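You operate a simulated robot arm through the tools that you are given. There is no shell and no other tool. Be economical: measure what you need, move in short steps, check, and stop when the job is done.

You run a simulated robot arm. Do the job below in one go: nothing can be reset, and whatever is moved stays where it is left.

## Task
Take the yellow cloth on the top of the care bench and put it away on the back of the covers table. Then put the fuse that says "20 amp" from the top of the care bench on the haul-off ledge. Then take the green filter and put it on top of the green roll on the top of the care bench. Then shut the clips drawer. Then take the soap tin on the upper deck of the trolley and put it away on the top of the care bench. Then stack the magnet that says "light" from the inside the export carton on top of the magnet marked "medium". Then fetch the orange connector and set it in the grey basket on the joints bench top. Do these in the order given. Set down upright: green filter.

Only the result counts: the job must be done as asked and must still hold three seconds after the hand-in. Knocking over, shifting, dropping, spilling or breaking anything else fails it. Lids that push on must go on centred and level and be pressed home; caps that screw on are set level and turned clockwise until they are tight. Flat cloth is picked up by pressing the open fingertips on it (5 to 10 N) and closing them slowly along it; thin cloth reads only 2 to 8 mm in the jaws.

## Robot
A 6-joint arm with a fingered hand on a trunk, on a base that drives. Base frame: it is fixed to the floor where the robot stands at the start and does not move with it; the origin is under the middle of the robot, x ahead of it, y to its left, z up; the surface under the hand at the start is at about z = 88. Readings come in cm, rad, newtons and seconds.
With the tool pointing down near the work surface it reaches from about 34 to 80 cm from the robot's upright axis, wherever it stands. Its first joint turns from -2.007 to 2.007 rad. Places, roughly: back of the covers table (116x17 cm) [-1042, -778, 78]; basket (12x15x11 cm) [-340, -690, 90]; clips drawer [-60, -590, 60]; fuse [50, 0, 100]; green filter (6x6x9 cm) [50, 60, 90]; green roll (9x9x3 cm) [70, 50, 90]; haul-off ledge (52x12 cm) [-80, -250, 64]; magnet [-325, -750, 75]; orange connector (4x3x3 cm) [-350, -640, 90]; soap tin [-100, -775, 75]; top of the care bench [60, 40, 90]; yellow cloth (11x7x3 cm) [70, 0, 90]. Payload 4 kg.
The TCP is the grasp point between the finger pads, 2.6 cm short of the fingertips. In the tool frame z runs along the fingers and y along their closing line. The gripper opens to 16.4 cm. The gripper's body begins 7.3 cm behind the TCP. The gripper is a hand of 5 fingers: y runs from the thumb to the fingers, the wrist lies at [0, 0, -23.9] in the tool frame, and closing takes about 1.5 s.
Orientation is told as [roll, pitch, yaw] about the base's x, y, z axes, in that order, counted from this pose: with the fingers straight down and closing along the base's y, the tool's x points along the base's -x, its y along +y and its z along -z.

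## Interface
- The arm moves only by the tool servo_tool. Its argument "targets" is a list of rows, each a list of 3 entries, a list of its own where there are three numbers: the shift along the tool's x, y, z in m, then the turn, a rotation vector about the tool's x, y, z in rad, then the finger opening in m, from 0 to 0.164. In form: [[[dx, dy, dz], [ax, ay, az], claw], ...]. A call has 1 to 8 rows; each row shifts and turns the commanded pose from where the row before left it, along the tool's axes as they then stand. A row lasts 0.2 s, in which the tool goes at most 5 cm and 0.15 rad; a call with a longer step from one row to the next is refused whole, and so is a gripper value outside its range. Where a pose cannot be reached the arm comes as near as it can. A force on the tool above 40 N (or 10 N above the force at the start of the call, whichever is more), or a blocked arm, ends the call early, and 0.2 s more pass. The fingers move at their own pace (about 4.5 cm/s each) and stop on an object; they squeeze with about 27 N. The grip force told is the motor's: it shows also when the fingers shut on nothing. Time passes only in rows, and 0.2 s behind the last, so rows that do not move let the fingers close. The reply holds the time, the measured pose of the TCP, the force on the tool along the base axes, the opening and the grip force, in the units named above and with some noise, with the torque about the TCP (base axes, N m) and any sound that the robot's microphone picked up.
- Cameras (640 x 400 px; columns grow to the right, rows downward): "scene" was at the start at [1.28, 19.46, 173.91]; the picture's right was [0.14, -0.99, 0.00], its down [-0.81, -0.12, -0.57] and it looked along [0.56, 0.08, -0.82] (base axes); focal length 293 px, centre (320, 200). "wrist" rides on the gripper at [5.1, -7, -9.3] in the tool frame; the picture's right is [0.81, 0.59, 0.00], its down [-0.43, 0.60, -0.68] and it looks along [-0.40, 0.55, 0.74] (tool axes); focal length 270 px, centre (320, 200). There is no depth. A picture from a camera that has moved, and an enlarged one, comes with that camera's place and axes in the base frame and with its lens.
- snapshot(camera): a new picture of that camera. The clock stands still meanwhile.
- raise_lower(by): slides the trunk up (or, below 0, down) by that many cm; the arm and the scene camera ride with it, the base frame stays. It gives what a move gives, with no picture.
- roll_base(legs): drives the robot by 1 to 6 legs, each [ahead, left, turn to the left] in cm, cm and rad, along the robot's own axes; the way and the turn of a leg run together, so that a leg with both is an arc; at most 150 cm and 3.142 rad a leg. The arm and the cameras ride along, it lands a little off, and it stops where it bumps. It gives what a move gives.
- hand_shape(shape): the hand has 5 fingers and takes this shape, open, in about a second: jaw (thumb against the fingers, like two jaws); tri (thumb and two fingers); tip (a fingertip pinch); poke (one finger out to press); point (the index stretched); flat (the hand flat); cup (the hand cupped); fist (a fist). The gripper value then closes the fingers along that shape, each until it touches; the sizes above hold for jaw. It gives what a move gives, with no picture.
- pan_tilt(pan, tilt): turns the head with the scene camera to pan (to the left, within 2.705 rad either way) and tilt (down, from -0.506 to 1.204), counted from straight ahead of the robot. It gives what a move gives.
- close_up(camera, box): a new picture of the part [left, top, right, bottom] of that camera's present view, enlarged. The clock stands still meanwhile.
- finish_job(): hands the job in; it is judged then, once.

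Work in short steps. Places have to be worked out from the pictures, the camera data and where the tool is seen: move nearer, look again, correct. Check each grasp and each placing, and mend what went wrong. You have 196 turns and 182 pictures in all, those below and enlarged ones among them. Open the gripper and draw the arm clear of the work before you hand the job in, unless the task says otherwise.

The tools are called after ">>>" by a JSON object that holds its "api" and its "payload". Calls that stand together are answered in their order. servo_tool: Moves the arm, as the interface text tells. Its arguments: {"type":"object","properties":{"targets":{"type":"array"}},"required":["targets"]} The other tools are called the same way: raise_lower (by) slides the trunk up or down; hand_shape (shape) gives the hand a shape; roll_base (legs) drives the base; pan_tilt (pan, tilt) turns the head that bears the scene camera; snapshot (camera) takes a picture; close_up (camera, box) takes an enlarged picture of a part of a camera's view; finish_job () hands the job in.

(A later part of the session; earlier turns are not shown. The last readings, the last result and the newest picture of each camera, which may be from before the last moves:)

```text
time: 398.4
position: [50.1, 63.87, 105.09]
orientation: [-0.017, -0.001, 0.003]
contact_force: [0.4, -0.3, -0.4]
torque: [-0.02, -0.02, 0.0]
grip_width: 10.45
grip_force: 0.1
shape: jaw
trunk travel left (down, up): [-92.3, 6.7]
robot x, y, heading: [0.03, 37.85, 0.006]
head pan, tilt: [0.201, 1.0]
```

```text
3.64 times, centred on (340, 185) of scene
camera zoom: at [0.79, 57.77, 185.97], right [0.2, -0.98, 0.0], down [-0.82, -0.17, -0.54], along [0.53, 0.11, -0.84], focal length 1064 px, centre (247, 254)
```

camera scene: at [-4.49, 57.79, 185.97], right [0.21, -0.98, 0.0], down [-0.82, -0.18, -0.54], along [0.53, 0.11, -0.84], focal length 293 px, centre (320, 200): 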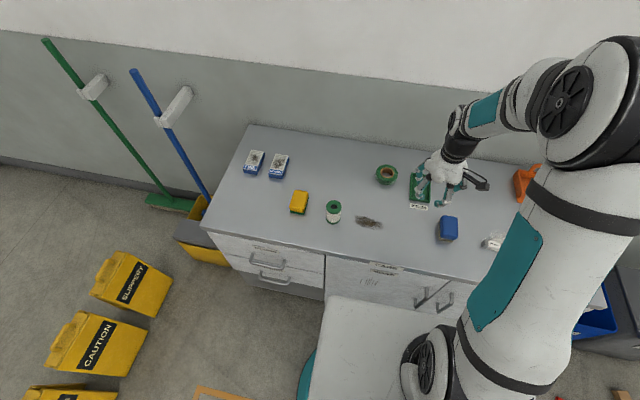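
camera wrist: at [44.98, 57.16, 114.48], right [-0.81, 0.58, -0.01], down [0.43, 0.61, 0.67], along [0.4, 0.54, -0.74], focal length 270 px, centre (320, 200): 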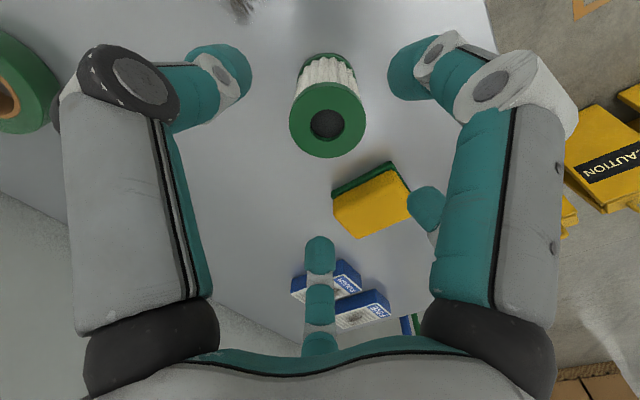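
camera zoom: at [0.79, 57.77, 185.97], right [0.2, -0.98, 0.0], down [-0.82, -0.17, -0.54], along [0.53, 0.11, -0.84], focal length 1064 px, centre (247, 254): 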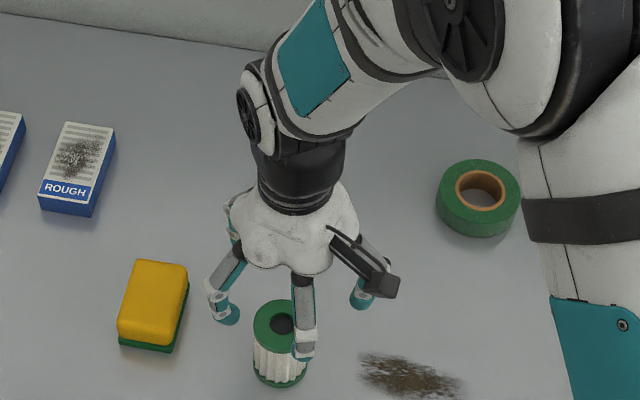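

>>> {"api": "servo_tool", "payload": {"targets": [[[0.003, 0.004, 0.03], [0, 0, 0], 0.105], [[0, 0, 0.035], [0, 0, 0], 0.105], [[0, 0, 0.03], [0, 0, 0], 0.105], [[0, 0, 0.02], [0, 0, 0], 0.105], [[0, 0, 0], [0, 0, 0], 0.105]]}}

>>> {"api": "snapshot", "payload": {"camera": "wrist"}}

```text
time: 399.6
position: [49.71, 64.57, 93.47]
orientation: [-0.018, -0.002, 0.003]
contact_force: [1.3, 0.0, 0.3]
torque: [-0.02, -0.02, 0.0]
grip_width: 10.46
grip_force: 0.1
shape: jaw
trunk travel left (down, up): [-92.3, 6.7]
robot x, y, heading: [0.13, 38.1, 0.0]
head pan, tilt: [0.201, 1.0]
```

```text
121 pictures are left
camera wrist: at [44.72, 57.75, 102.9], right [-0.81, 0.58, -0.01], down [0.43, 0.61, 0.67], along [0.4, 0.54, -0.75], focal length 270 px, centre (320, 200)
```

wrist: 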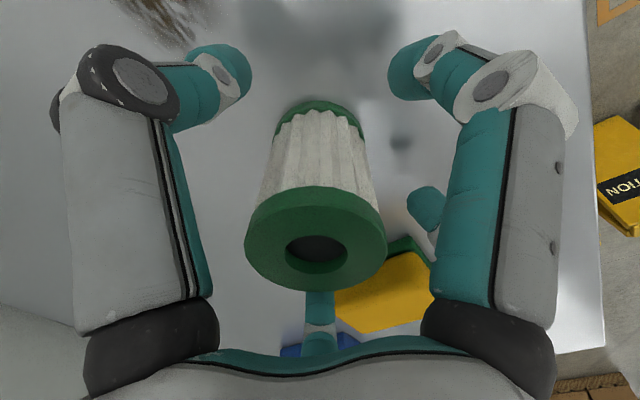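

>>> {"api": "servo_tool", "payload": {"targets": [[[0, 0, 0], [0, 0, 0], 0.08], [[0, 0, 0], [0, 0, 0], 0.07], [[0, 0, 0], [0, 0, 0], 0.06], [[0, 0, 0], [0, 0, 0], 0.04], [[0, 0, 0], [0, 0, 0], 0.02], [[0, 0, 0], [0, 0, 0], 0.0], [[0, 0, 0], [0, 0, 0], 0.0], [[0, 0, 0], [0, 0, 0], 0.0]]}}

>>> {"api": "servo_tool", "payload": {"targets": [[[0, 0, -0.01], [0, 0, 0], 0.0], [[0, 0, -0.03], [0, 0, 0], 0.0], [[0, 0, -0.04], [0, 0, 0], 0.0], [[0, 0, -0.04], [0, 0, 0], 0.0], [[0, 0, 0], [0, 0, 0], 0.0]]}}

>>> {"api": "snapshot", "payload": {"camera": "wrist"}}

>>> {"api": "close_up", "payload": {"camera": "scene", "box": [260, 130, 420, 240]}}

```text
time: 401.4
position: [49.74, 64.47, 93.53]
orientation: [-0.019, -0.001, 0.004]
contact_force: [-0.4, 0.4, 0.1]
torque: [-0.01, 0.0, -0.02]
grip_width: 4.96
grip_force: 26.5
shape: jaw
trunk travel left (down, up): [-92.3, 6.7]
robot x, y, heading: [-0.13, 38.28, -0.001]
head pan, tilt: [0.201, 1.0]
```

```text
time: 402.6
position: [49.76, 64.7, 105.77]
orientation: [-0.019, 0.0, 0.003]
contact_force: [0.4, -0.5, -0.1]
torque: [0.03, 0.04, 0.02]
grip_width: 4.96
grip_force: 27.7
shape: jaw
trunk travel left (down, up): [-92.3, 6.7]
robot x, y, heading: [0.28, 38.02, -0.005]
head pan, tilt: [0.201, 1.0]
```

```text
120 pictures are left
camera wrist: at [44.71, 57.87, 115.24], right [-0.81, 0.58, -0.01], down [0.43, 0.61, 0.67], along [0.4, 0.54, -0.75], focal length 270 px, centre (320, 200)
```

wrist: 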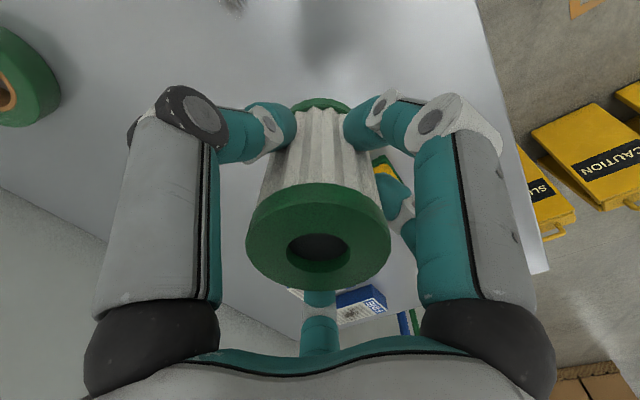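

```text
3.64 times, centred on (340, 185) of scene
camera zoom: at [0.99, 57.88, 185.95], right [0.2, -0.98, 0.0], down [-0.82, -0.17, -0.54], along [0.53, 0.11, -0.84], focal length 1064 px, centre (247, 254)
```

zoom: 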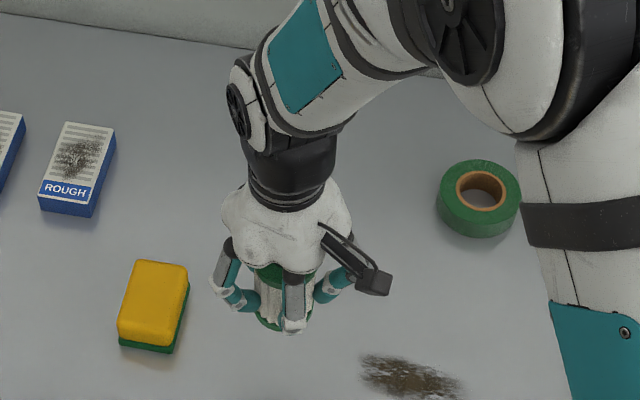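

The filter is held upright. I move over the roll at (73.8, 46.5).

>>> {"api": "servo_tool", "payload": {"targets": [[[-0.0343, -0.026, 0], [0, 0, 0], 0.0], [[-0.0343, -0.026, 0], [0, 0, 0], 0.0], [[-0.0343, -0.026, 0], [0, 0, 0], 0.0], [[-0.0343, -0.026, 0], [0, 0, 0], 0.0], [[-0.0343, -0.026, 0], [0, 0, 0], 0.0], [[-0.0343, -0.026, 0], [0, 0, 0], 0.0], [[-0.0343, -0.026, 0], [0, 0, 0], 0.0], [[0, 0, 0], [0, 0, 0], 0.0]]}}

>>> {"api": "snapshot", "payload": {"camera": "wrist"}}

>>> {"api": "close_up", "payload": {"camera": "scene", "box": [300, 110, 460, 220]}}

```text
time: 404.4
position: [73.75, 46.44, 106.58]
orientation: [-0.02, -0.002, 0.005]
contact_force: [0.9, -0.1, -0.5]
torque: [0.0, -0.02, 0.01]
grip_width: 4.97
grip_force: 27.0
shape: jaw
trunk travel left (down, up): [-92.3, 6.7]
robot x, y, heading: [-0.18, 37.87, -0.003]
head pan, tilt: [0.201, 1.0]
```

```text
118 pictures are left
camera wrist: at [68.75, 39.86, 115.98], right [-0.81, 0.58, -0.01], down [0.43, 0.61, 0.67], along [0.4, 0.54, -0.75], focal length 270 px, centre (320, 200)
```

wrist: 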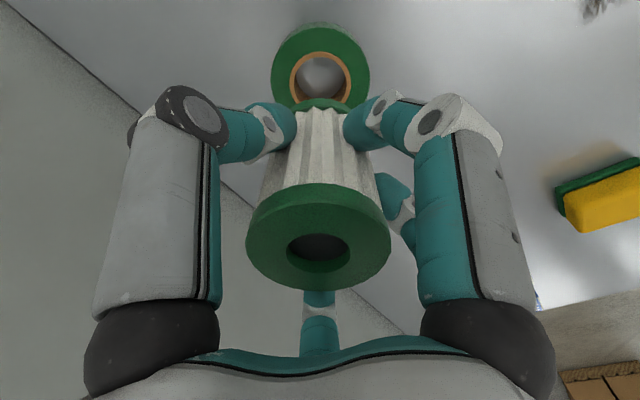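

```text
3.64 times, centred on (380, 165) of scene
camera zoom: at [0.81, 57.9, 185.96], right [0.2, -0.98, 0.0], down [-0.82, -0.17, -0.54], along [0.53, 0.11, -0.84], focal length 1064 px, centre (102, 327)
```

zoom: 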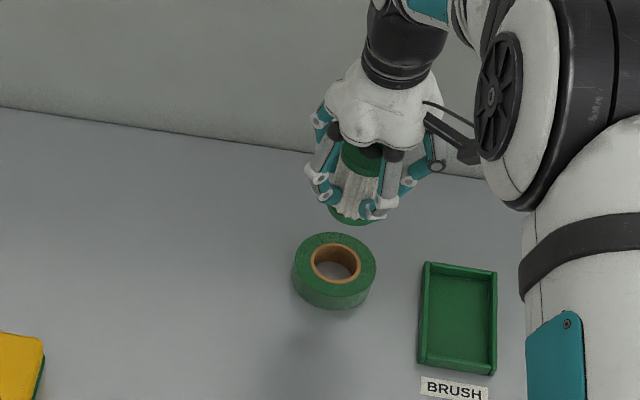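

Alignment is within about 3 mm. I lower the filter onto the roll, feeling for contact near z ≈ 96.5.

>>> {"api": "servo_tool", "payload": {"targets": [[[0.002, -0.003, 0.03], [0, 0, 0], 0.0], [[0, 0, 0.04], [0, 0, 0], 0.0], [[0, 0, 0.016], [0, 0, 0], 0.0], [[0, 0, 0.004], [0, 0, 0], 0.0], [[0, 0, 0.003], [0, 0, 0], 0.0], [[0, 0, 0.003], [0, 0, 0], 0.0]]}}

>>> {"api": "snapshot", "payload": {"camera": "wrist"}}

>>> {"api": "close_up", "payload": {"camera": "scene", "box": [300, 110, 460, 220]}}

```text
time: 405.8
position: [73.9, 46.05, 96.39]
orientation: [-0.02, 0.001, 0.004]
contact_force: [-0.6, 0.6, -1.3]
torque: [0.02, 0.01, -0.03]
grip_width: 4.94
grip_force: 27.0
shape: jaw
trunk travel left (down, up): [-92.3, 6.7]
robot x, y, heading: [0.17, 37.8, 0.002]
head pan, tilt: [0.201, 1.0]
```

```text
116 pictures are left
camera wrist: at [68.79, 39.38, 105.88], right [-0.81, 0.58, -0.01], down [0.43, 0.61, 0.67], along [0.4, 0.54, -0.75], focal length 270 px, centre (320, 200)
```

wrist: 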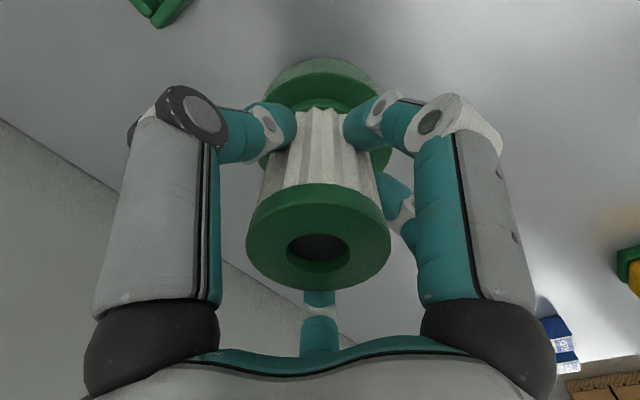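

```text
3.64 times, centred on (380, 165) of scene
camera zoom: at [0.93, 57.83, 185.96], right [0.2, -0.98, 0.0], down [-0.82, -0.17, -0.54], along [0.53, 0.11, -0.84], focal length 1064 px, centre (102, 327)
```

zoom: 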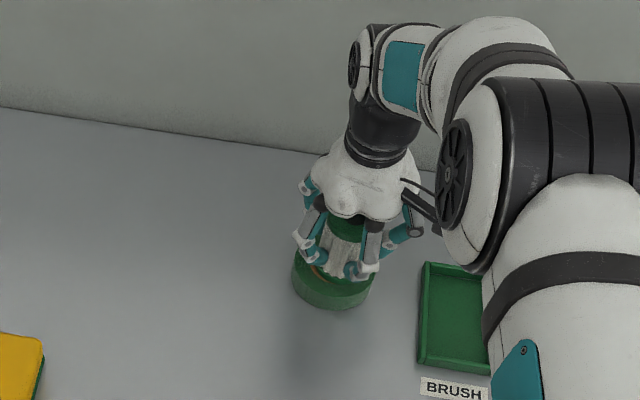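

>>> {"api": "servo_tool", "payload": {"targets": [[[0.003, 0.005, -0.002], [0, 0, 0], 0.0], [[0, 0, 0.003], [0, 0, 0], 0.0], [[0, 0, 0.003], [0, 0, 0], 0.0], [[0, 0, 0.002], [0, 0, 0], 0.0]]}}

```text
time: 406.8
position: [73.62, 46.7, 96.21]
orientation: [-0.017, -0.006, 0.003]
contact_force: [0.1, -1.0, 22.2]
torque: [-0.11, 0.04, 0.03]
grip_width: 4.99
grip_force: 26.6
shape: jaw
trunk travel left (down, up): [-92.3, 6.7]
robot x, y, heading: [-0.21, 38.24, -0.001]
head pan, tilt: [0.201, 1.0]
```

Contact is at 22 N. I ease off slightly, open, and rise straight up.

>>> {"api": "servo_tool", "payload": {"targets": [[[0, 0, -0.0015], [0, 0, 0], 0.0], [[0, 0, 0], [0, 0, 0], 0.055], [[0, 0, 0], [0, 0, 0], 0.065], [[0, 0, 0], [0, 0, 0], 0.08], [[0, 0, 0], [0, 0, 0], 0.1], [[0, 0, 0], [0, 0, 0], 0.105], [[0, 0, 0], [0, 0, 0], 0.105]]}}

>>> {"api": "servo_tool", "payload": {"targets": [[[0, 0, -0.02], [0, 0, 0], 0.105], [[0, 0, -0.035], [0, 0, 0], 0.105], [[0, 0, -0.045], [0, 0, 0], 0.105], [[0, 0, -0.045], [0, 0, 0], 0.105], [[0, 0, -0.045], [0, 0, 0], 0.105], [[0, 0, -0.02], [0, 0, 0], 0.105], [[0.04, 0, 0], [0, 0, 0], 0.105], [[0.04, 0, 0], [0, 0, 0], 0.105]]}}

>>> {"api": "close_up", "payload": {"camera": "scene", "box": [300, 110, 460, 220]}}

>>> {"api": "snapshot", "payload": {"camera": "wrist"}}

```text
time: 408.4
position: [73.45, 46.61, 96.04]
orientation: [-0.019, 0.0, 0.004]
contact_force: [0.1, 0.1, 0.6]
torque: [0.01, 0.0, 0.01]
grip_width: 10.43
grip_force: 0.0
shape: jaw
trunk travel left (down, up): [-92.3, 6.7]
robot x, y, heading: [0.21, 38.09, -0.002]
head pan, tilt: [0.201, 1.0]
```

```text
time: 410.1
position: [65.16, 46.9, 116.83]
orientation: [-0.017, -0.004, 0.003]
contact_force: [0.4, -0.4, 0.3]
torque: [-0.02, -0.01, -0.02]
grip_width: 10.47
grip_force: 0.0
shape: jaw
trunk travel left (down, up): [-92.3, 6.7]
robot x, y, heading: [-0.05, 38.17, -0.002]
head pan, tilt: [0.201, 1.0]
```

```text
3.64 times, centred on (380, 165) of scene
camera zoom: at [0.76, 57.83, 185.96], right [0.2, -0.98, 0.0], down [-0.82, -0.17, -0.54], along [0.53, 0.11, -0.84], focal length 1064 px, centre (102, 327)
```

zoom: 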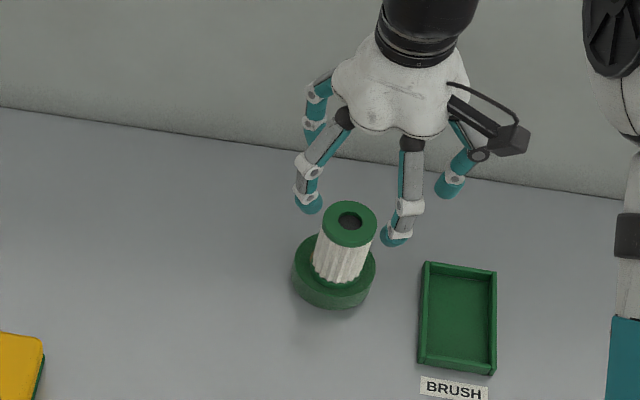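

```text
113 pictures are left
camera wrist: at [60.09, 40.31, 126.41], right [-0.81, 0.58, -0.01], down [0.43, 0.61, 0.67], along [0.4, 0.54, -0.75], focal length 270 px, centre (320, 200)
```

wrist: 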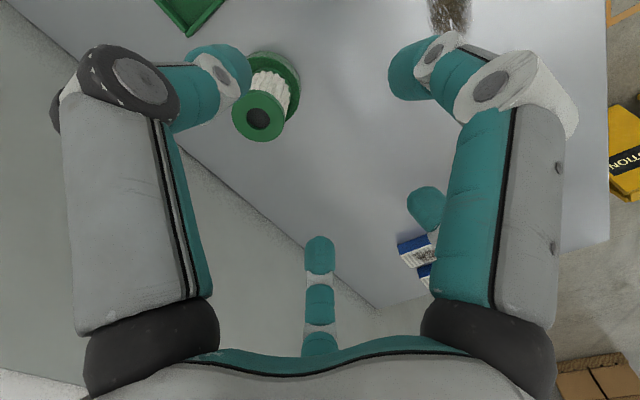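

The filter stands on the roll. Next is the clips drawer: I retract and drive back through the gate to the aisle at (20, -500).

>>> {"api": "servo_tool", "payload": {"targets": [[[0.04, -0.02, 0], [0, 0, 0], 0.06], [[0.04, -0.02, 0], [0, 0, 0], 0.06], [[0.04, -0.02, 0], [0, 0, 0], 0.06], [[0.02, -0.02, 0], [0, 0, 0], 0.06]]}}

>>> {"api": "roll_base", "payload": {"legs": [[-38, 0, 0], [0, 0, -1.571], [150, 0, 0], [40, 0, 0]]}}

```text
time: 411.1
position: [51.41, 38.94, 116.85]
orientation: [-0.016, -0.002, 0.006]
contact_force: [0.6, 0.7, -0.3]
torque: [-0.02, -0.02, 0.0]
grip_width: 6.03
grip_force: 0.0
shape: jaw
trunk travel left (down, up): [-92.3, 6.7]
robot x, y, heading: [0.18, 37.98, 0.001]
head pan, tilt: [0.201, 1.0]
```

```text
time: 426.5
position: [-36.38, -203.41, 116.71]
orientation: [-0.019, -0.001, -1.563]
contact_force: [-0.6, -0.2, -0.5]
torque: [0.03, 0.0, 0.03]
grip_width: 6.03
grip_force: 0.0
shape: jaw
trunk travel left (down, up): [-92.3, 6.7]
robot x, y, heading: [-37.54, -151.69, -1.57]
head pan, tilt: [0.201, 1.0]
```

>>> {"api": "roll_base", "payload": {"legs": [[0, 40, 0], [130, 0, 0], [70, 0, 0]]}}

>>> {"api": "pan_tilt", "payload": {"pan": 0.0, "tilt": 0.55}}

>>> {"api": "snapshot", "payload": {"camera": "scene"}}

>>> {"api": "close_up", "payload": {"camera": "scene", "box": [300, 40, 540, 190]}}

```text
time: 438.5
position: [-5.14, -401.05, 116.68]
orientation: [-0.019, 0.002, -1.617]
contact_force: [0.4, -0.7, 0.2]
torque: [0.03, -0.01, 0.0]
grip_width: 6.01
grip_force: 0.1
shape: jaw
trunk travel left (down, up): [-92.3, 6.7]
robot x, y, heading: [-3.6, -349.26, -1.621]
head pan, tilt: [0.201, 1.0]
```

```text
time: 439.4
position: [-5.21, -400.93, 116.78]
orientation: [-0.02, -0.002, -1.616]
contact_force: [0.3, -0.3, -0.3]
torque: [-0.02, -0.02, 0.03]
grip_width: 6.04
grip_force: 0.0
shape: jaw
trunk travel left (down, up): [-92.3, 6.7]
robot x, y, heading: [-3.88, -349.65, -1.623]
head pan, tilt: [0.0, 0.55]
```

```text
112 pictures are left
camera scene: at [14.84, -353.54, 189.61], right [-1.0, 0.05, 0.0], down [0.02, 0.52, -0.85], along [-0.04, -0.85, -0.52], focal length 293 px, centre (320, 200)
```

scene: 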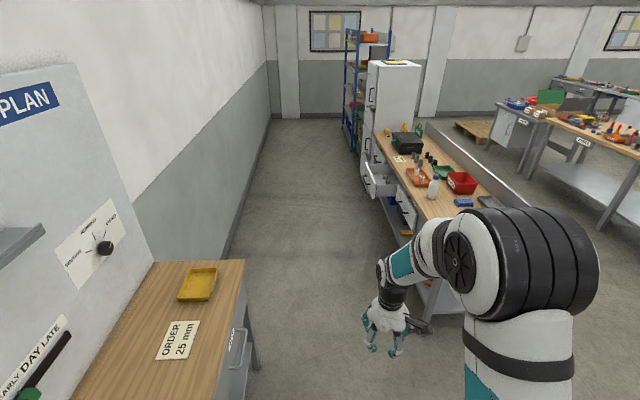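

```text
2.67 times, centred on (420, 115) of scene
camera zoom: at [14.84, -353.54, 189.61], right [-1.0, 0.05, 0.0], down [0.02, 0.52, -0.85], along [-0.04, -0.85, -0.52], focal length 780 px, centre (53, 427)
```

zoom: 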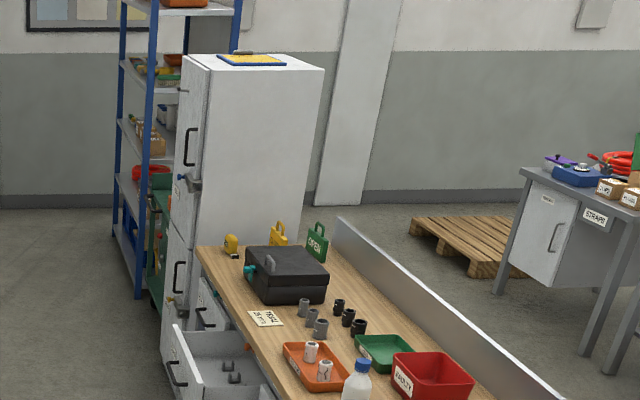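

The open drawer sticks out near (-44, -600). I drive down the aisle to (20, -595) and turn to face it.

>>> {"api": "roll_base", "payload": {"legs": [[0, 0, 0.052], [130, 0, 0], [0, 24, 0], [115, 0, 0], [0, 0, -1.571]]}}

>>> {"api": "pan_tilt", "payload": {"pan": 0.1, "tilt": 0.95}}

>>> {"api": "snapshot", "payload": {"camera": "scene"}}

```text
time: 457.1
position: [-24.65, -604.03, 116.74]
orientation: [-0.017, -0.001, -3.031]
contact_force: [-0.5, -0.5, 0.7]
torque: [0.01, -0.01, 0.02]
grip_width: 6.03
grip_force: 0.0
shape: jaw
trunk travel left (down, up): [-92.3, 6.7]
robot x, y, heading: [26.37, -597.14, -3.03]
head pan, tilt: [0.0, 0.55]
```

```text
time: 457.9
position: [-24.73, -604.07, 116.78]
orientation: [-0.018, -0.002, -3.028]
contact_force: [-0.9, -0.1, -0.2]
torque: [0.02, 0.01, 0.02]
grip_width: 6.03
grip_force: 0.1
shape: jaw
trunk travel left (down, up): [-92.3, 6.7]
robot x, y, heading: [26.54, -597.6, -3.035]
head pan, tilt: [0.099, 0.949]
```

```text
110 pictures are left
camera scene: at [27.33, -616.9, 186.33], right [-0.21, 0.98, 0.0], down [0.8, 0.17, -0.58], along [-0.57, -0.12, -0.81], focal length 293 px, centre (320, 200)
```

scene: 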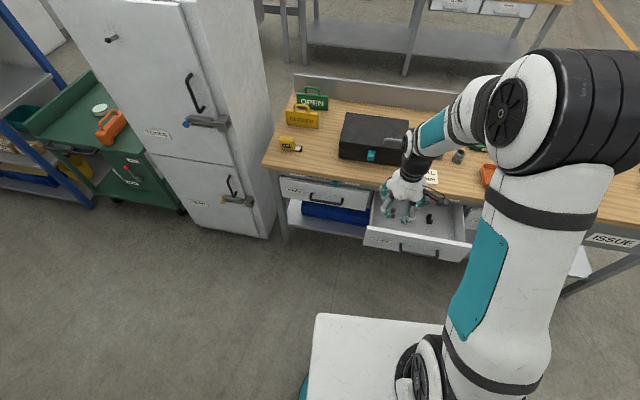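

>>> {"api": "close_up", "payload": {"camera": "scene", "box": [260, 150, 500, 290]}}

```text
2.67 times, centred on (380, 220) of scene
camera zoom: at [27.33, -616.9, 186.33], right [-0.21, 0.98, 0.0], down [0.8, 0.17, -0.58], along [-0.57, -0.12, -0.81], focal length 780 px, centre (160, 147)
```

zoom: 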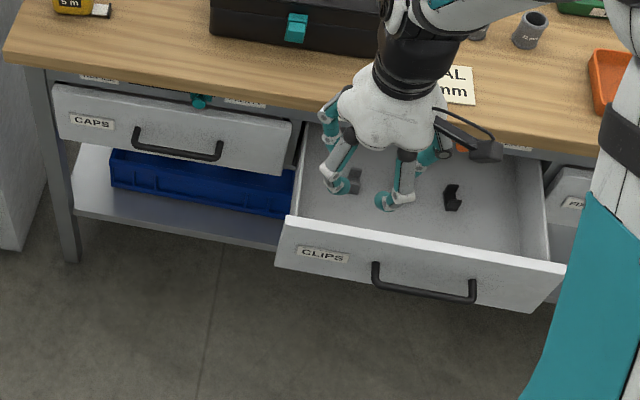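

The CLIPS drawer's front is at x ≈ -47 (y from -609 to -562), and closed it should be flush near x ≈ -68. I straighten the heading, line up with its middle, and tilt the closed fingers forward.

>>> {"api": "roll_base", "payload": {"legs": [[0, 0, -0.11], [0, -12, 0]]}}

>>> {"api": "servo_tool", "payload": {"targets": [[[-0.04, 0, 0], [0, 0, 0], 0.0], [[-0.04, 0, 0], [0, 0, 0], 0.0], [[0, 0, 0], [0, -0.15, 0], 0.0], [[0, 0, 0], [0, -0.15, 0], 0.0], [[0, 0, 0], [0, -0.15, 0], 0.0], [[0, 0, 0], [0, -0.15, 0], 0.0], [[0, 0, 0], [0, -0.15, 0], 0.0], [[0, 0, 0], [0, -0.15, 0], 0.0]]}}

>>> {"api": "servo_tool", "payload": {"targets": [[[0, 0, 0], [0, -0.15, 0], 0.0], [[0, 0, 0], [0, -0.15, 0], 0.0], [[0, 0, 0], [0, 0, 0], 0.0]]}}

>>> {"api": "snapshot", "payload": {"camera": "scene"}}

```text
time: 459.7
position: [-25.12, -586.54, 116.7]
orientation: [-0.019, -0.003, -3.138]
contact_force: [0.2, 0.3, -1.0]
torque: [-0.04, -0.03, 0.01]
grip_width: 6.06
grip_force: 0.2
shape: jaw
trunk travel left (down, up): [-92.3, 6.7]
robot x, y, heading: [26.41, -585.64, -3.142]
head pan, tilt: [0.099, 0.949]
```

```text
time: 461.5
position: [-33.13, -586.39, 116.73]
orientation: [-0.032, -0.901, -3.114]
contact_force: [-0.1, -0.1, -0.3]
torque: [0.02, -0.02, -0.04]
grip_width: 0.01
grip_force: 27.0
shape: jaw
out of reach, approached as far as the arm can: row 6
trunk travel left (down, up): [-92.3, 6.7]
robot x, y, heading: [26.29, -585.5, -3.149]
head pan, tilt: [0.099, 0.949]
```

```text
time: 462.3
position: [-33.04, -586.56, 116.88]
orientation: [-0.05, -1.2, -3.091]
contact_force: [0.0, 0.3, 0.4]
torque: [0.04, -0.02, -0.01]
grip_width: 0.0
grip_force: 27.0
shape: jaw
trunk travel left (down, up): [-92.3, 6.7]
robot x, y, heading: [26.56, -585.18, -3.144]
head pan, tilt: [0.099, 0.949]
```

```text
108 pictures are left
camera scene: at [25.32, -604.93, 186.33], right [-0.1, 0.99, 0.0], down [0.81, 0.08, -0.58], along [-0.58, -0.06, -0.81], focal length 293 px, centre (320, 200)
```

scene: 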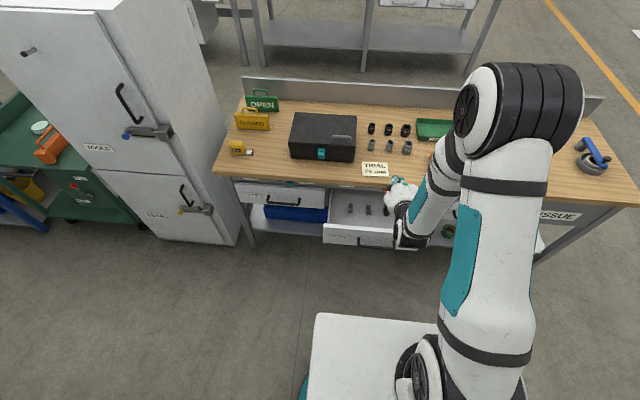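

The tilt worked. I lower the trunk by 54 cm to bring the fingertips level with the drawer front.

>>> {"api": "raise_lower", "payload": {"by": -54}}

>>> {"api": "snapshot", "payload": {"camera": "scene"}}

>>> {"api": "snapshot", "payload": {"camera": "wrist"}}

```text
refused: -54 is not a number from -40 to 40
```

```text
107 pictures are left
camera scene: at [25.32, -604.93, 186.33], right [-0.1, 0.99, 0.0], down [0.81, 0.08, -0.58], along [-0.58, -0.06, -0.81], focal length 293 px, centre (320, 200)
```

scene: 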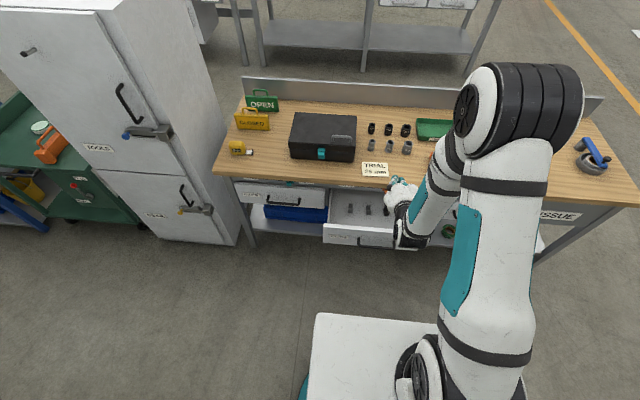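

```text
106 pictures are left
camera wrist: at [-22.46, -579.41, 115.72], right [0.29, -0.57, -0.77], down [0.48, -0.61, 0.64], along [-0.83, -0.55, 0.1], focal length 270 px, centre (320, 200)
```

wrist: 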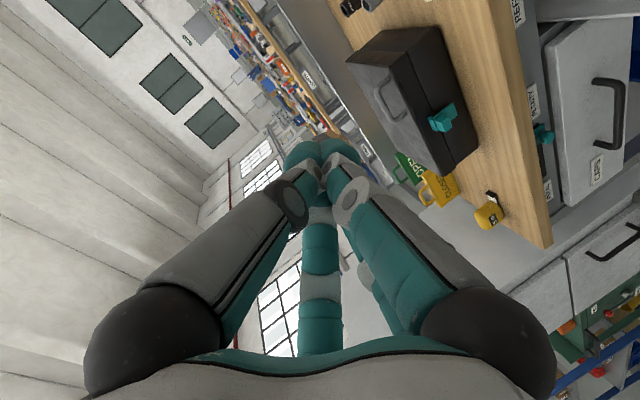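

Lowering is limited to 40 per call, so I do it in two steps.

>>> {"api": "raise_lower", "payload": {"by": -40}}

>>> {"api": "raise_lower", "payload": {"by": -14}}

>>> {"api": "snapshot", "payload": {"camera": "scene"}}

>>> {"api": "snapshot", "payload": {"camera": "wrist"}}

```text
time: 466.1
position: [-32.96, -586.49, 76.89]
orientation: [-0.05, -1.2, -3.092]
contact_force: [-0.2, 0.7, 0.0]
torque: [0.04, 0.0, 0.0]
grip_width: 0.0
grip_force: 26.6
shape: jaw
trunk travel left (down, up): [-52.3, 46.7]
robot x, y, heading: [26.7, -585.13, -3.14]
head pan, tilt: [0.099, 0.949]
```

```text
time: 467.8
position: [-33.03, -586.5, 62.79]
orientation: [-0.051, -1.201, -3.092]
contact_force: [0.0, -0.4, 0.3]
torque: [0.01, -0.04, 0.04]
grip_width: 0.0
grip_force: 27.2
shape: jaw
trunk travel left (down, up): [-38.3, 60.7]
robot x, y, heading: [26.29, -585.48, -3.138]
head pan, tilt: [0.099, 0.949]
```

```text
105 pictures are left
camera scene: at [25.27, -604.93, 132.33], right [-0.1, 0.99, 0.0], down [0.81, 0.08, -0.58], along [-0.58, -0.06, -0.81], focal length 293 px, centre (320, 200)
```

scene: 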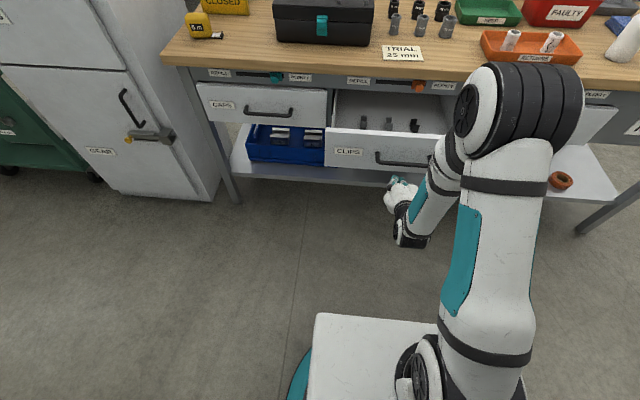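

```text
104 pictures are left
camera wrist: at [-22.51, -579.41, 61.72], right [0.29, -0.57, -0.76], down [0.48, -0.61, 0.64], along [-0.83, -0.55, 0.09], focal length 270 px, centre (320, 200)
```

wrist: 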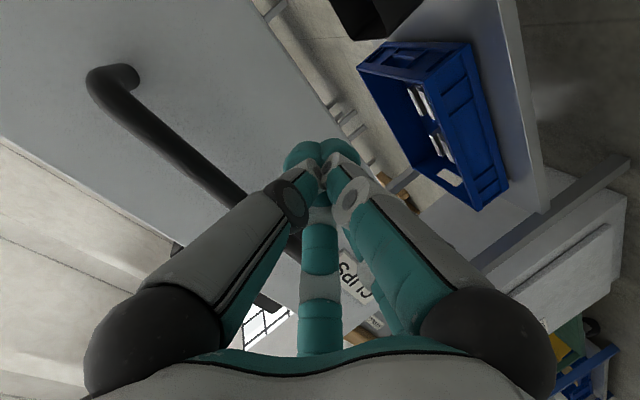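

Using both views, the panel spans z ≈ 56–72.5 with the handle at z ≈ 64. I raise a little to push above the handle, and push forward.

>>> {"api": "raise_lower", "payload": {"by": 6.5}}

>>> {"api": "servo_tool", "payload": {"targets": [[[-0.0109, 0, 0.028], [0, 0, 0], 0.0], [[-0.0109, 0, 0.028], [0, 0, 0], 0.0], [[-0.0073, 0, 0.0186], [0, 0, 0], 0.0], [[-0.0073, 0, 0.0186], [0, 0, 0], 0.0], [[-0.0073, 0, 0.0186], [0, 0, 0], 0.0], [[-0.0073, 0, 0.0186], [0, 0, 0], 0.0]]}}

>>> {"api": "snapshot", "payload": {"camera": "scene"}}

```text
time: 468.9
position: [-33.15, -586.45, 69.33]
orientation: [-0.052, -1.2, -3.089]
contact_force: [-0.4, 0.3, 0.7]
torque: [-0.02, -0.03, -0.04]
grip_width: 0.0
grip_force: 27.4
shape: jaw
trunk travel left (down, up): [-44.8, 54.2]
robot x, y, heading: [26.52, -585.8, -3.144]
head pan, tilt: [0.099, 0.949]
```

```text
time: 470.3
position: [-46.91, -586.8, 69.55]
orientation: [-0.051, -1.202, -3.089]
contact_force: [0.8, 0.6, -0.1]
torque: [0.0, 0.0, 0.02]
grip_width: 0.01
grip_force: 27.1
shape: jaw
trunk travel left (down, up): [-44.8, 54.2]
robot x, y, heading: [26.48, -585.34, -3.145]
head pan, tilt: [0.099, 0.949]
```

```text
103 pictures are left
camera scene: at [25.26, -604.93, 138.82], right [-0.1, 0.99, 0.0], down [0.81, 0.08, -0.58], along [-0.58, -0.06, -0.81], focal length 293 px, centre (320, 200)
```

scene: 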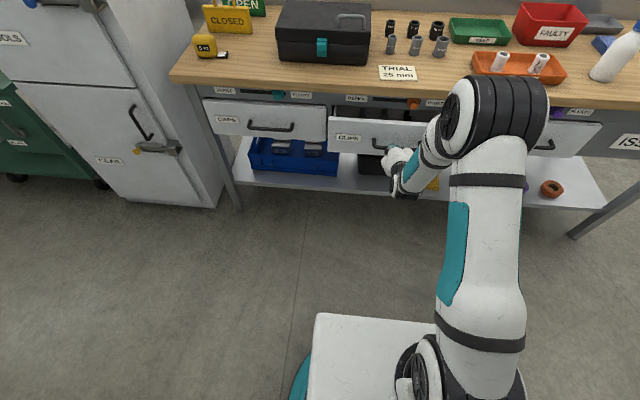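

The drawer is moving in and protrudes only a little now. I keep pushing until it resists.

>>> {"api": "servo_tool", "payload": {"targets": [[[-0.0073, 0, 0.0186], [0, 0, 0], 0.0], [[-0.0073, 0, 0.0186], [0, 0, 0], 0.0], [[-0.0073, 0, 0.0186], [0, 0, 0], 0.0], [[-0.0055, 0, 0.014], [0, 0, 0], 0.0], [[-0.0037, 0, 0.0093], [0, 0, 0], 0.0], [[-0.0037, 0, 0.0093], [0, 0, 0], 0.0], [[-0.0037, 0, 0.0093], [0, 0, 0], 0.0], [[-0.0037, 0, 0.0093], [0, 0, 0], 0.0]]}}

>>> {"api": "snapshot", "payload": {"camera": "scene"}}

```text
time: 471.1
position: [-52.92, -586.7, 69.42]
orientation: [-0.052, -1.197, -3.087]
contact_force: [7.9, 0.4, 4.2]
torque: [-0.03, -0.06, 0.03]
grip_width: 0.02
grip_force: 27.1
shape: jaw
trunk travel left (down, up): [-44.8, 54.2]
robot x, y, heading: [26.16, -585.77, -3.146]
head pan, tilt: [0.099, 0.949]
stopped in row 4: the force on the tool passed its limit at 47 N (the readings are from after the stop); the commanded pose is now the measured one
```

```text
102 pictures are left
camera scene: at [25.42, -604.93, 138.84], right [-0.1, 0.99, 0.0], down [0.81, 0.08, -0.58], along [-0.58, -0.06, -0.81], focal length 293 px, centre (320, 200)
```

scene: 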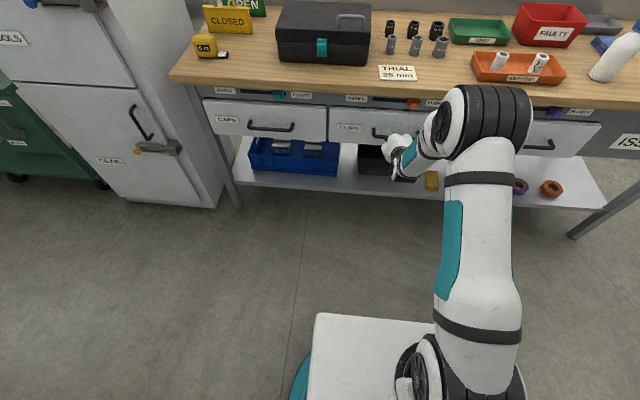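

It stopped at 47 N with the front flush with its neighbour. I withdraw and check.

>>> {"api": "servo_tool", "payload": {"targets": [[[0.0145, 0, -0.0373], [0, 0, 0], 0.0], [[0.0145, 0, -0.0373], [0, 0, 0], 0.0], [[0.0145, 0, -0.0373], [0, 0, 0], 0.0], [[0.0145, 0, -0.0373], [0, 0, 0], 0.0], [[0.0145, 0, -0.0373], [0, 0, 0], 0.0]]}}

>>> {"api": "close_up", "payload": {"camera": "scene", "box": [180, 70, 500, 210]}}

```text
time: 472.4
position: [-32.98, -586.26, 69.64]
orientation: [-0.051, -1.197, -3.091]
contact_force: [0.6, 0.3, -0.5]
torque: [-0.05, 0.04, 0.0]
grip_width: 0.0
grip_force: 27.0
shape: jaw
trunk travel left (down, up): [-44.8, 54.2]
robot x, y, heading: [26.17, -585.73, -3.145]
head pan, tilt: [0.099, 0.949]
```

```text
2.00 times, centred on (340, 140) of scene
camera zoom: at [25.26, -604.93, 138.82], right [-0.1, 0.99, 0.0], down [0.81, 0.08, -0.58], along [-0.58, -0.06, -0.81], focal length 585 px, centre (280, 320)
```

zoom: 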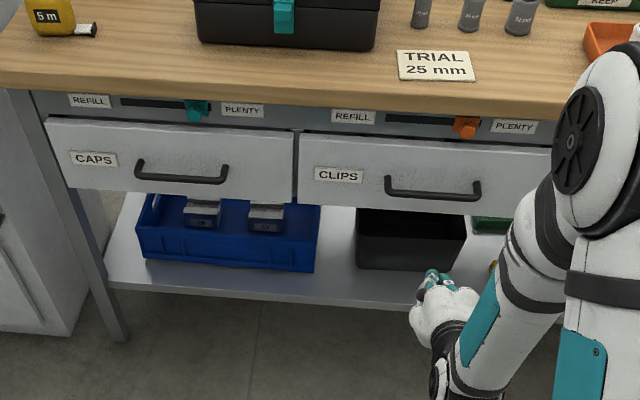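

The drawer is shut. Next is the soap tin: I raise, untilt the hand, and strafe left towards the trolley.

>>> {"api": "raise_lower", "payload": {"by": 40}}

>>> {"api": "servo_tool", "payload": {"targets": [[[0, 0, 0], [0, 0.15, 0], 0.06], [[0, 0, 0], [0, 0.15, 0], 0.06], [[0, 0, 0], [0, 0.15, 0], 0.06], [[0, 0, 0], [0, 0.15, 0], 0.06], [[0, 0, 0], [0, 0.15, 0], 0.06], [[0, 0, 0], [0, 0.15, 0], 0.06], [[0, 0, 0], [0, 0.15, 0], 0.06], [[0, 0, 0], [0, 0.15, 0], 0.06]]}}

>>> {"api": "roll_base", "payload": {"legs": [[0, 90, 0], [0, 95, 0]]}}

>>> {"api": "snapshot", "payload": {"camera": "scene"}}

```text
time: 476.2
position: [-33.03, -586.16, 109.54]
orientation: [-0.051, -1.198, -3.091]
contact_force: [-0.3, -0.1, 0.7]
torque: [0.0, 0.03, -0.01]
grip_width: 0.01
grip_force: 27.4
shape: jaw
trunk travel left (down, up): [-84.8, 14.2]
robot x, y, heading: [26.15, -585.16, -3.143]
head pan, tilt: [0.099, 0.949]
```

```text
time: 478.0
position: [-32.95, -586.96, 109.57]
orientation: [0.006, -0.047, -3.124]
contact_force: [0.0, -0.1, 0.1]
torque: [0.01, 0.01, 0.04]
grip_width: 5.97
grip_force: 0.0
shape: jaw
out of reach, approached as far as the arm can: row 5
trunk travel left (down, up): [-84.8, 14.2]
robot x, y, heading: [26.61, -585.29, -3.139]
head pan, tilt: [0.099, 0.949]
```

```text
time: 487.1
position: [-34.3, -766.34, 109.42]
orientation: [0.006, -0.048, 3.13]
contact_force: [-0.8, -0.1, -0.1]
torque: [0.02, 0.01, 0.01]
grip_width: 5.95
grip_force: 0.1
shape: jaw
trunk travel left (down, up): [-84.8, 14.2]
robot x, y, heading: [24.97, -766.59, 3.113]
head pan, tilt: [0.099, 0.949]
```

```text
100 pictures are left
camera scene: at [23.33, -785.98, 178.82], right [-0.07, 1.0, 0.0], down [0.81, 0.06, -0.58], along [-0.58, -0.04, -0.81], focal length 293 px, centre (320, 200)
```

scene: 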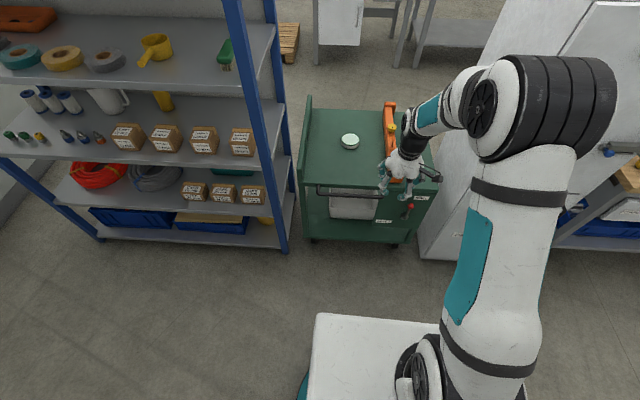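

>>> {"api": "close_up", "payload": {"camera": "scene", "box": [280, 90, 460, 250]}}

>>> {"api": "snapshot", "payload": {"camera": "wrist"}}

```text
2.50 times, centred on (370, 170) of scene
camera zoom: at [23.33, -785.98, 178.82], right [-0.07, 1.0, 0.0], down [0.81, 0.06, -0.58], along [-0.58, -0.04, -0.81], focal length 731 px, centre (195, 275)
```

zoom: 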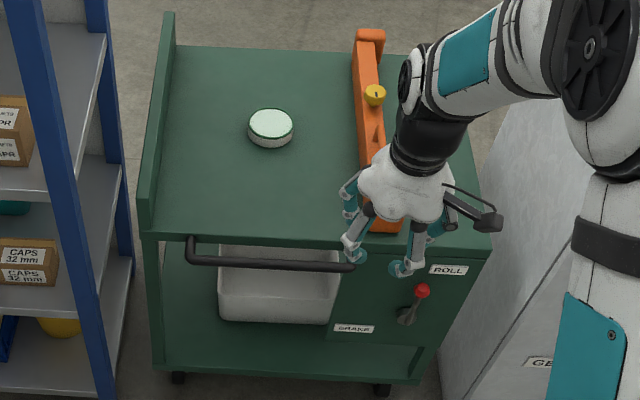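

```text
98 pictures are left
camera wrist: at [-28.73, -759.23, 118.55], right [0.8, -0.6, -0.04], down [-0.41, -0.59, 0.7], along [-0.44, -0.55, -0.71], focal length 270 px, centre (320, 200)
```

wrist: 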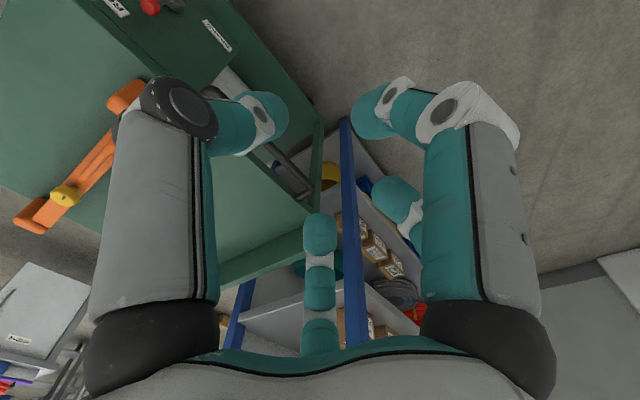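

The tin is the round one at about (-90, -778) on the trolley's upper deck. I drive 36 cm ahead, taking care not to touch the wheeled trolley.

>>> {"api": "roll_base", "payload": {"legs": [[0, 6, 0.028], [34, 0, 0]]}}

>>> {"api": "servo_tool", "payload": {"targets": [[[0, 0, 0], [0, 0.047, 0], 0.14], [[-0.04, 0.01, 0], [0, 0, 0], 0.14], [[-0.04, 0.01, 0], [0, 0, 0], 0.14], [[0, 0, 0], [0, 0, 0], 0.14]]}}

>>> {"api": "snapshot", "payload": {"camera": "scene"}}

>>> {"api": "snapshot", "payload": {"camera": "wrist"}}

```text
time: 489.9
position: [-67.64, -773.56, 109.41]
orientation: [0.008, -0.049, -3.127]
contact_force: [0.0, 0.6, -1.0]
torque: [0.0, -0.03, 0.0]
grip_width: 5.98
grip_force: 0.0
shape: jaw
trunk travel left (down, up): [-84.8, 14.2]
robot x, y, heading: [-8.16, -772.4, 3.135]
head pan, tilt: [0.099, 0.949]
```

```text
time: 490.9
position: [-75.59, -775.9, 109.5]
orientation: [0.006, -0.001, -3.127]
contact_force: [0.7, 0.5, 0.6]
torque: [0.02, 0.0, -0.01]
grip_width: 14.01
grip_force: 0.0
shape: jaw
trunk travel left (down, up): [-84.8, 14.2]
robot x, y, heading: [-8.07, -772.42, 3.137]
head pan, tilt: [0.099, 0.949]
```

```text
97 pictures are left
camera scene: at [-9.33, -791.81, 178.82], right [-0.1, 1.0, 0.0], down [0.81, 0.08, -0.58], along [-0.58, -0.06, -0.81], focal length 293 px, centre (320, 200)
```

scene: 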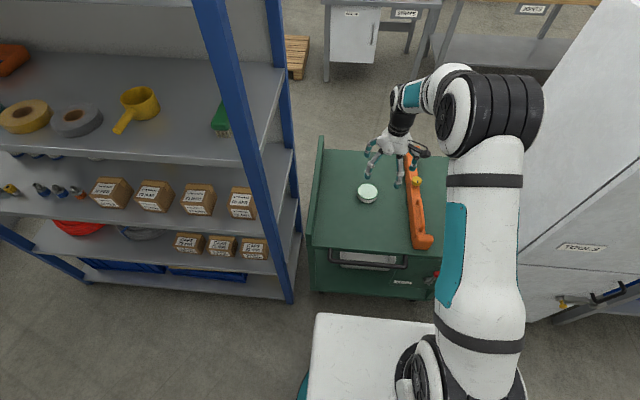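

```text
96 pictures are left
camera wrist: at [-70.57, -768.75, 118.86], right [0.82, -0.58, 0.0], down [-0.42, -0.6, 0.68], along [-0.39, -0.56, -0.73], focal length 270 px, centre (320, 200)
```

wrist: 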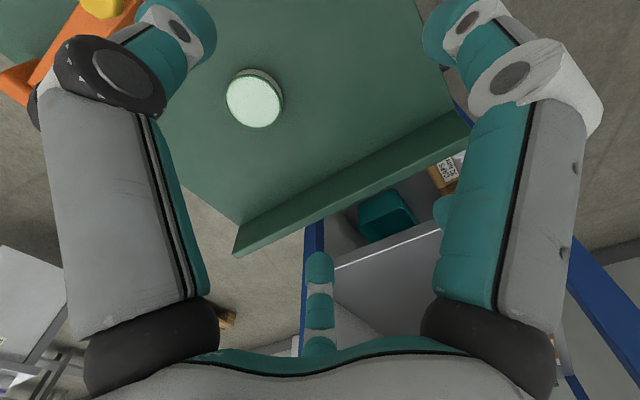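

Triangulated, the tin's top middle is at about (-88.3, -776.7, 78). I move over it and descend.

>>> {"api": "servo_tool", "payload": {"targets": [[[-0.043, 0.003, 0.0], [0, 0, 0], 0.13], [[-0.043, 0.003, 0.0], [0, 0, 0], 0.13], [[-0.041, 0.002, 0.01], [0, 0, 0], 0.13], [[0, 0, 0.045], [0, 0, 0], 0.13], [[0, 0, 0.045], [0, 0, 0], 0.13], [[0, 0, 0.04], [0, 0, 0], 0.13], [[0, 0, 0], [0, 0, 0], 0.13]]}}

>>> {"api": "snapshot", "payload": {"camera": "wrist"}}

>>> {"api": "close_up", "payload": {"camera": "scene", "box": [290, 120, 450, 270]}}

```text
time: 492.5
position: [-88.12, -776.67, 95.49]
orientation: [0.006, -0.005, -3.128]
contact_force: [0.0, -0.2, 0.2]
torque: [0.02, -0.03, 0.03]
grip_width: 13.03
grip_force: 0.1
shape: jaw
trunk travel left (down, up): [-84.8, 14.2]
robot x, y, heading: [-8.24, -772.61, 3.139]
head pan, tilt: [0.099, 0.949]
```

```text
95 pictures are left
camera wrist: at [-83.18, -769.56, 104.74], right [0.82, -0.58, 0.0], down [-0.42, -0.6, 0.68], along [-0.39, -0.56, -0.73], focal length 270 px, centre (320, 200)
```

wrist: 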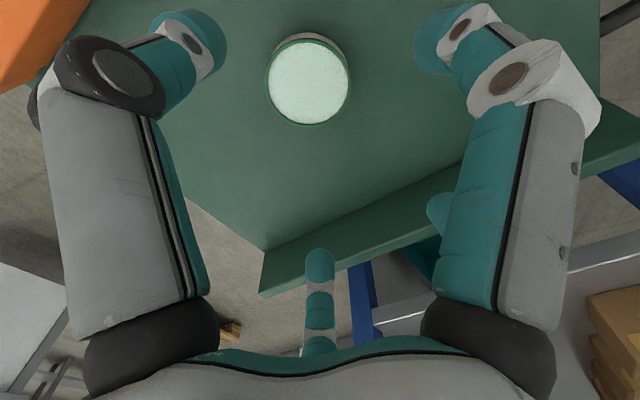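

```text
2.67 times, centred on (370, 195) of scene
camera zoom: at [-9.4, -791.82, 178.82], right [-0.1, 1.0, 0.0], down [0.81, 0.08, -0.58], along [-0.58, -0.06, -0.81], focal length 780 px, centre (187, 213)
```

zoom: 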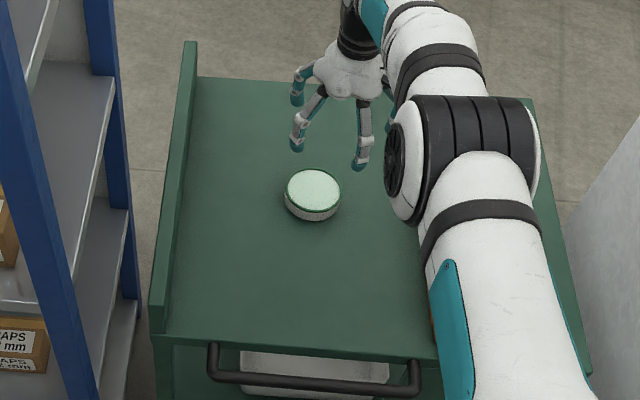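

>>> {"api": "roll_base", "payload": {"legs": [[3, 0, 0]]}}

>>> {"api": "servo_tool", "payload": {"targets": [[[0.018, 0, 0.03], [0, 0, 0], 0.13], [[0, 0, 0.04], [0, 0, 0], 0.13], [[0, 0, 0.03], [0, 0, 0], 0.13], [[0, 0, 0.03], [0, 0, 0], 0.13], [[0, 0, 0.02], [0, 0, 0], 0.13], [[0, 0, 0.01], [0, 0, 0], 0.13], [[0, 0, 0], [0, 0, 0], 0.13]]}}

>>> {"api": "snapshot", "payload": {"camera": "wrist"}}

```text
time: 493.3
position: [-91.17, -776.62, 95.26]
orientation: [0.006, 0.001, -3.127]
contact_force: [-0.3, -1.0, 0.1]
torque: [-0.01, -0.03, -0.02]
grip_width: 13.05
grip_force: 0.1
shape: jaw
trunk travel left (down, up): [-84.8, 14.2]
robot x, y, heading: [-10.95, -772.65, 3.139]
head pan, tilt: [0.099, 0.949]
```

```text
time: 494.9
position: [-87.75, -776.7, 80.05]
orientation: [0.004, -0.002, -3.127]
contact_force: [1.4, 1.3, -0.6]
torque: [0.02, -0.02, 0.0]
grip_width: 13.01
grip_force: 0.0
shape: jaw
out of reach, approached as far as the arm can: row 4, 5, 6
trunk travel left (down, up): [-84.8, 14.2]
robot x, y, heading: [-11.1, -772.29, 3.139]
head pan, tilt: [0.099, 0.949]
```

```text
93 pictures are left
camera wrist: at [-82.83, -769.53, 89.29], right [0.82, -0.58, 0.0], down [-0.42, -0.6, 0.68], along [-0.39, -0.56, -0.73], focal length 270 px, centre (320, 200)
```

wrist: 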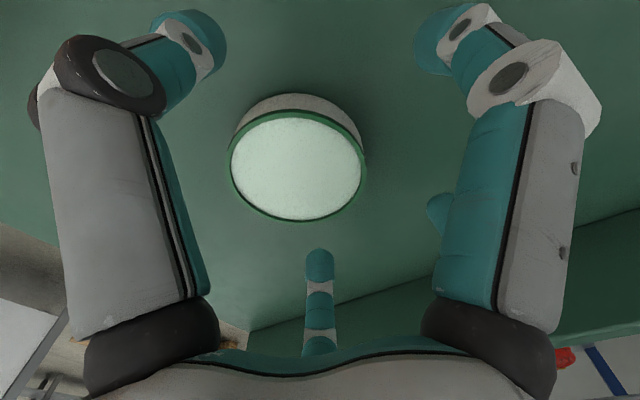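

The arm hits its reach limit at this trunk height. I raise the arm, lower the trunk by 9 cm, and then correct forward about 1 cm.

>>> {"api": "servo_tool", "payload": {"targets": [[[0, 0, -0.045], [0, 0, 0], 0.13], [[-0.009, -0.004, -0.045], [0, 0, 0], 0.13], [[0, 0, 0], [0, 0, 0], 0.13]]}}

>>> {"api": "raise_lower", "payload": {"by": -9}}

>>> {"api": "servo_tool", "payload": {"targets": [[[0, 0, 0.01], [0, 0, 0], 0.13], [[0, 0, 0.007], [0, 0, 0], 0.13], [[0, 0, 0], [0, 0, 0], 0.13]]}}

>>> {"api": "snapshot", "payload": {"camera": "wrist"}}

```text
time: 495.7
position: [-88.67, -776.17, 88.9]
orientation: [0.006, -0.002, -3.127]
contact_force: [0.3, 0.9, -0.7]
torque: [-0.02, 0.01, 0.04]
grip_width: 13.04
grip_force: 0.1
shape: jaw
trunk travel left (down, up): [-84.8, 14.2]
robot x, y, heading: [-10.92, -772.19, 3.142]
head pan, tilt: [0.099, 0.949]
```

```text
time: 496.9
position: [-88.63, -776.16, 80.03]
orientation: [0.007, -0.002, -3.128]
contact_force: [-0.2, 0.2, -0.1]
torque: [0.0, 0.01, 0.0]
grip_width: 13.03
grip_force: 0.1
shape: jaw
trunk travel left (down, up): [-75.8, 23.2]
robot x, y, heading: [-11.11, -772.17, 3.14]
head pan, tilt: [0.099, 0.949]
```

```text
time: 497.7
position: [-88.74, -776.16, 78.31]
orientation: [0.007, 0.0, -3.126]
contact_force: [-0.4, 0.4, 1.0]
torque: [-0.03, 0.02, 0.02]
grip_width: 13.03
grip_force: 0.1
shape: jaw
trunk travel left (down, up): [-75.8, 23.2]
robot x, y, heading: [-11.54, -773.04, 3.143]
head pan, tilt: [0.099, 0.949]
```

```text
92 pictures are left
camera wrist: at [-83.71, -769.06, 87.59], right [0.82, -0.58, 0.0], down [-0.42, -0.6, 0.68], along [-0.39, -0.56, -0.73], focal length 270 px, centre (320, 200)
```

wrist: 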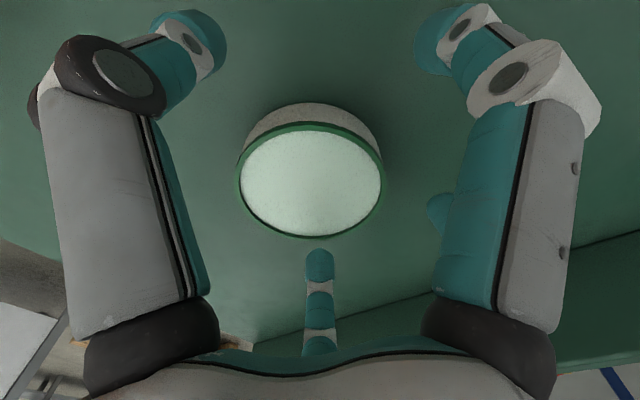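

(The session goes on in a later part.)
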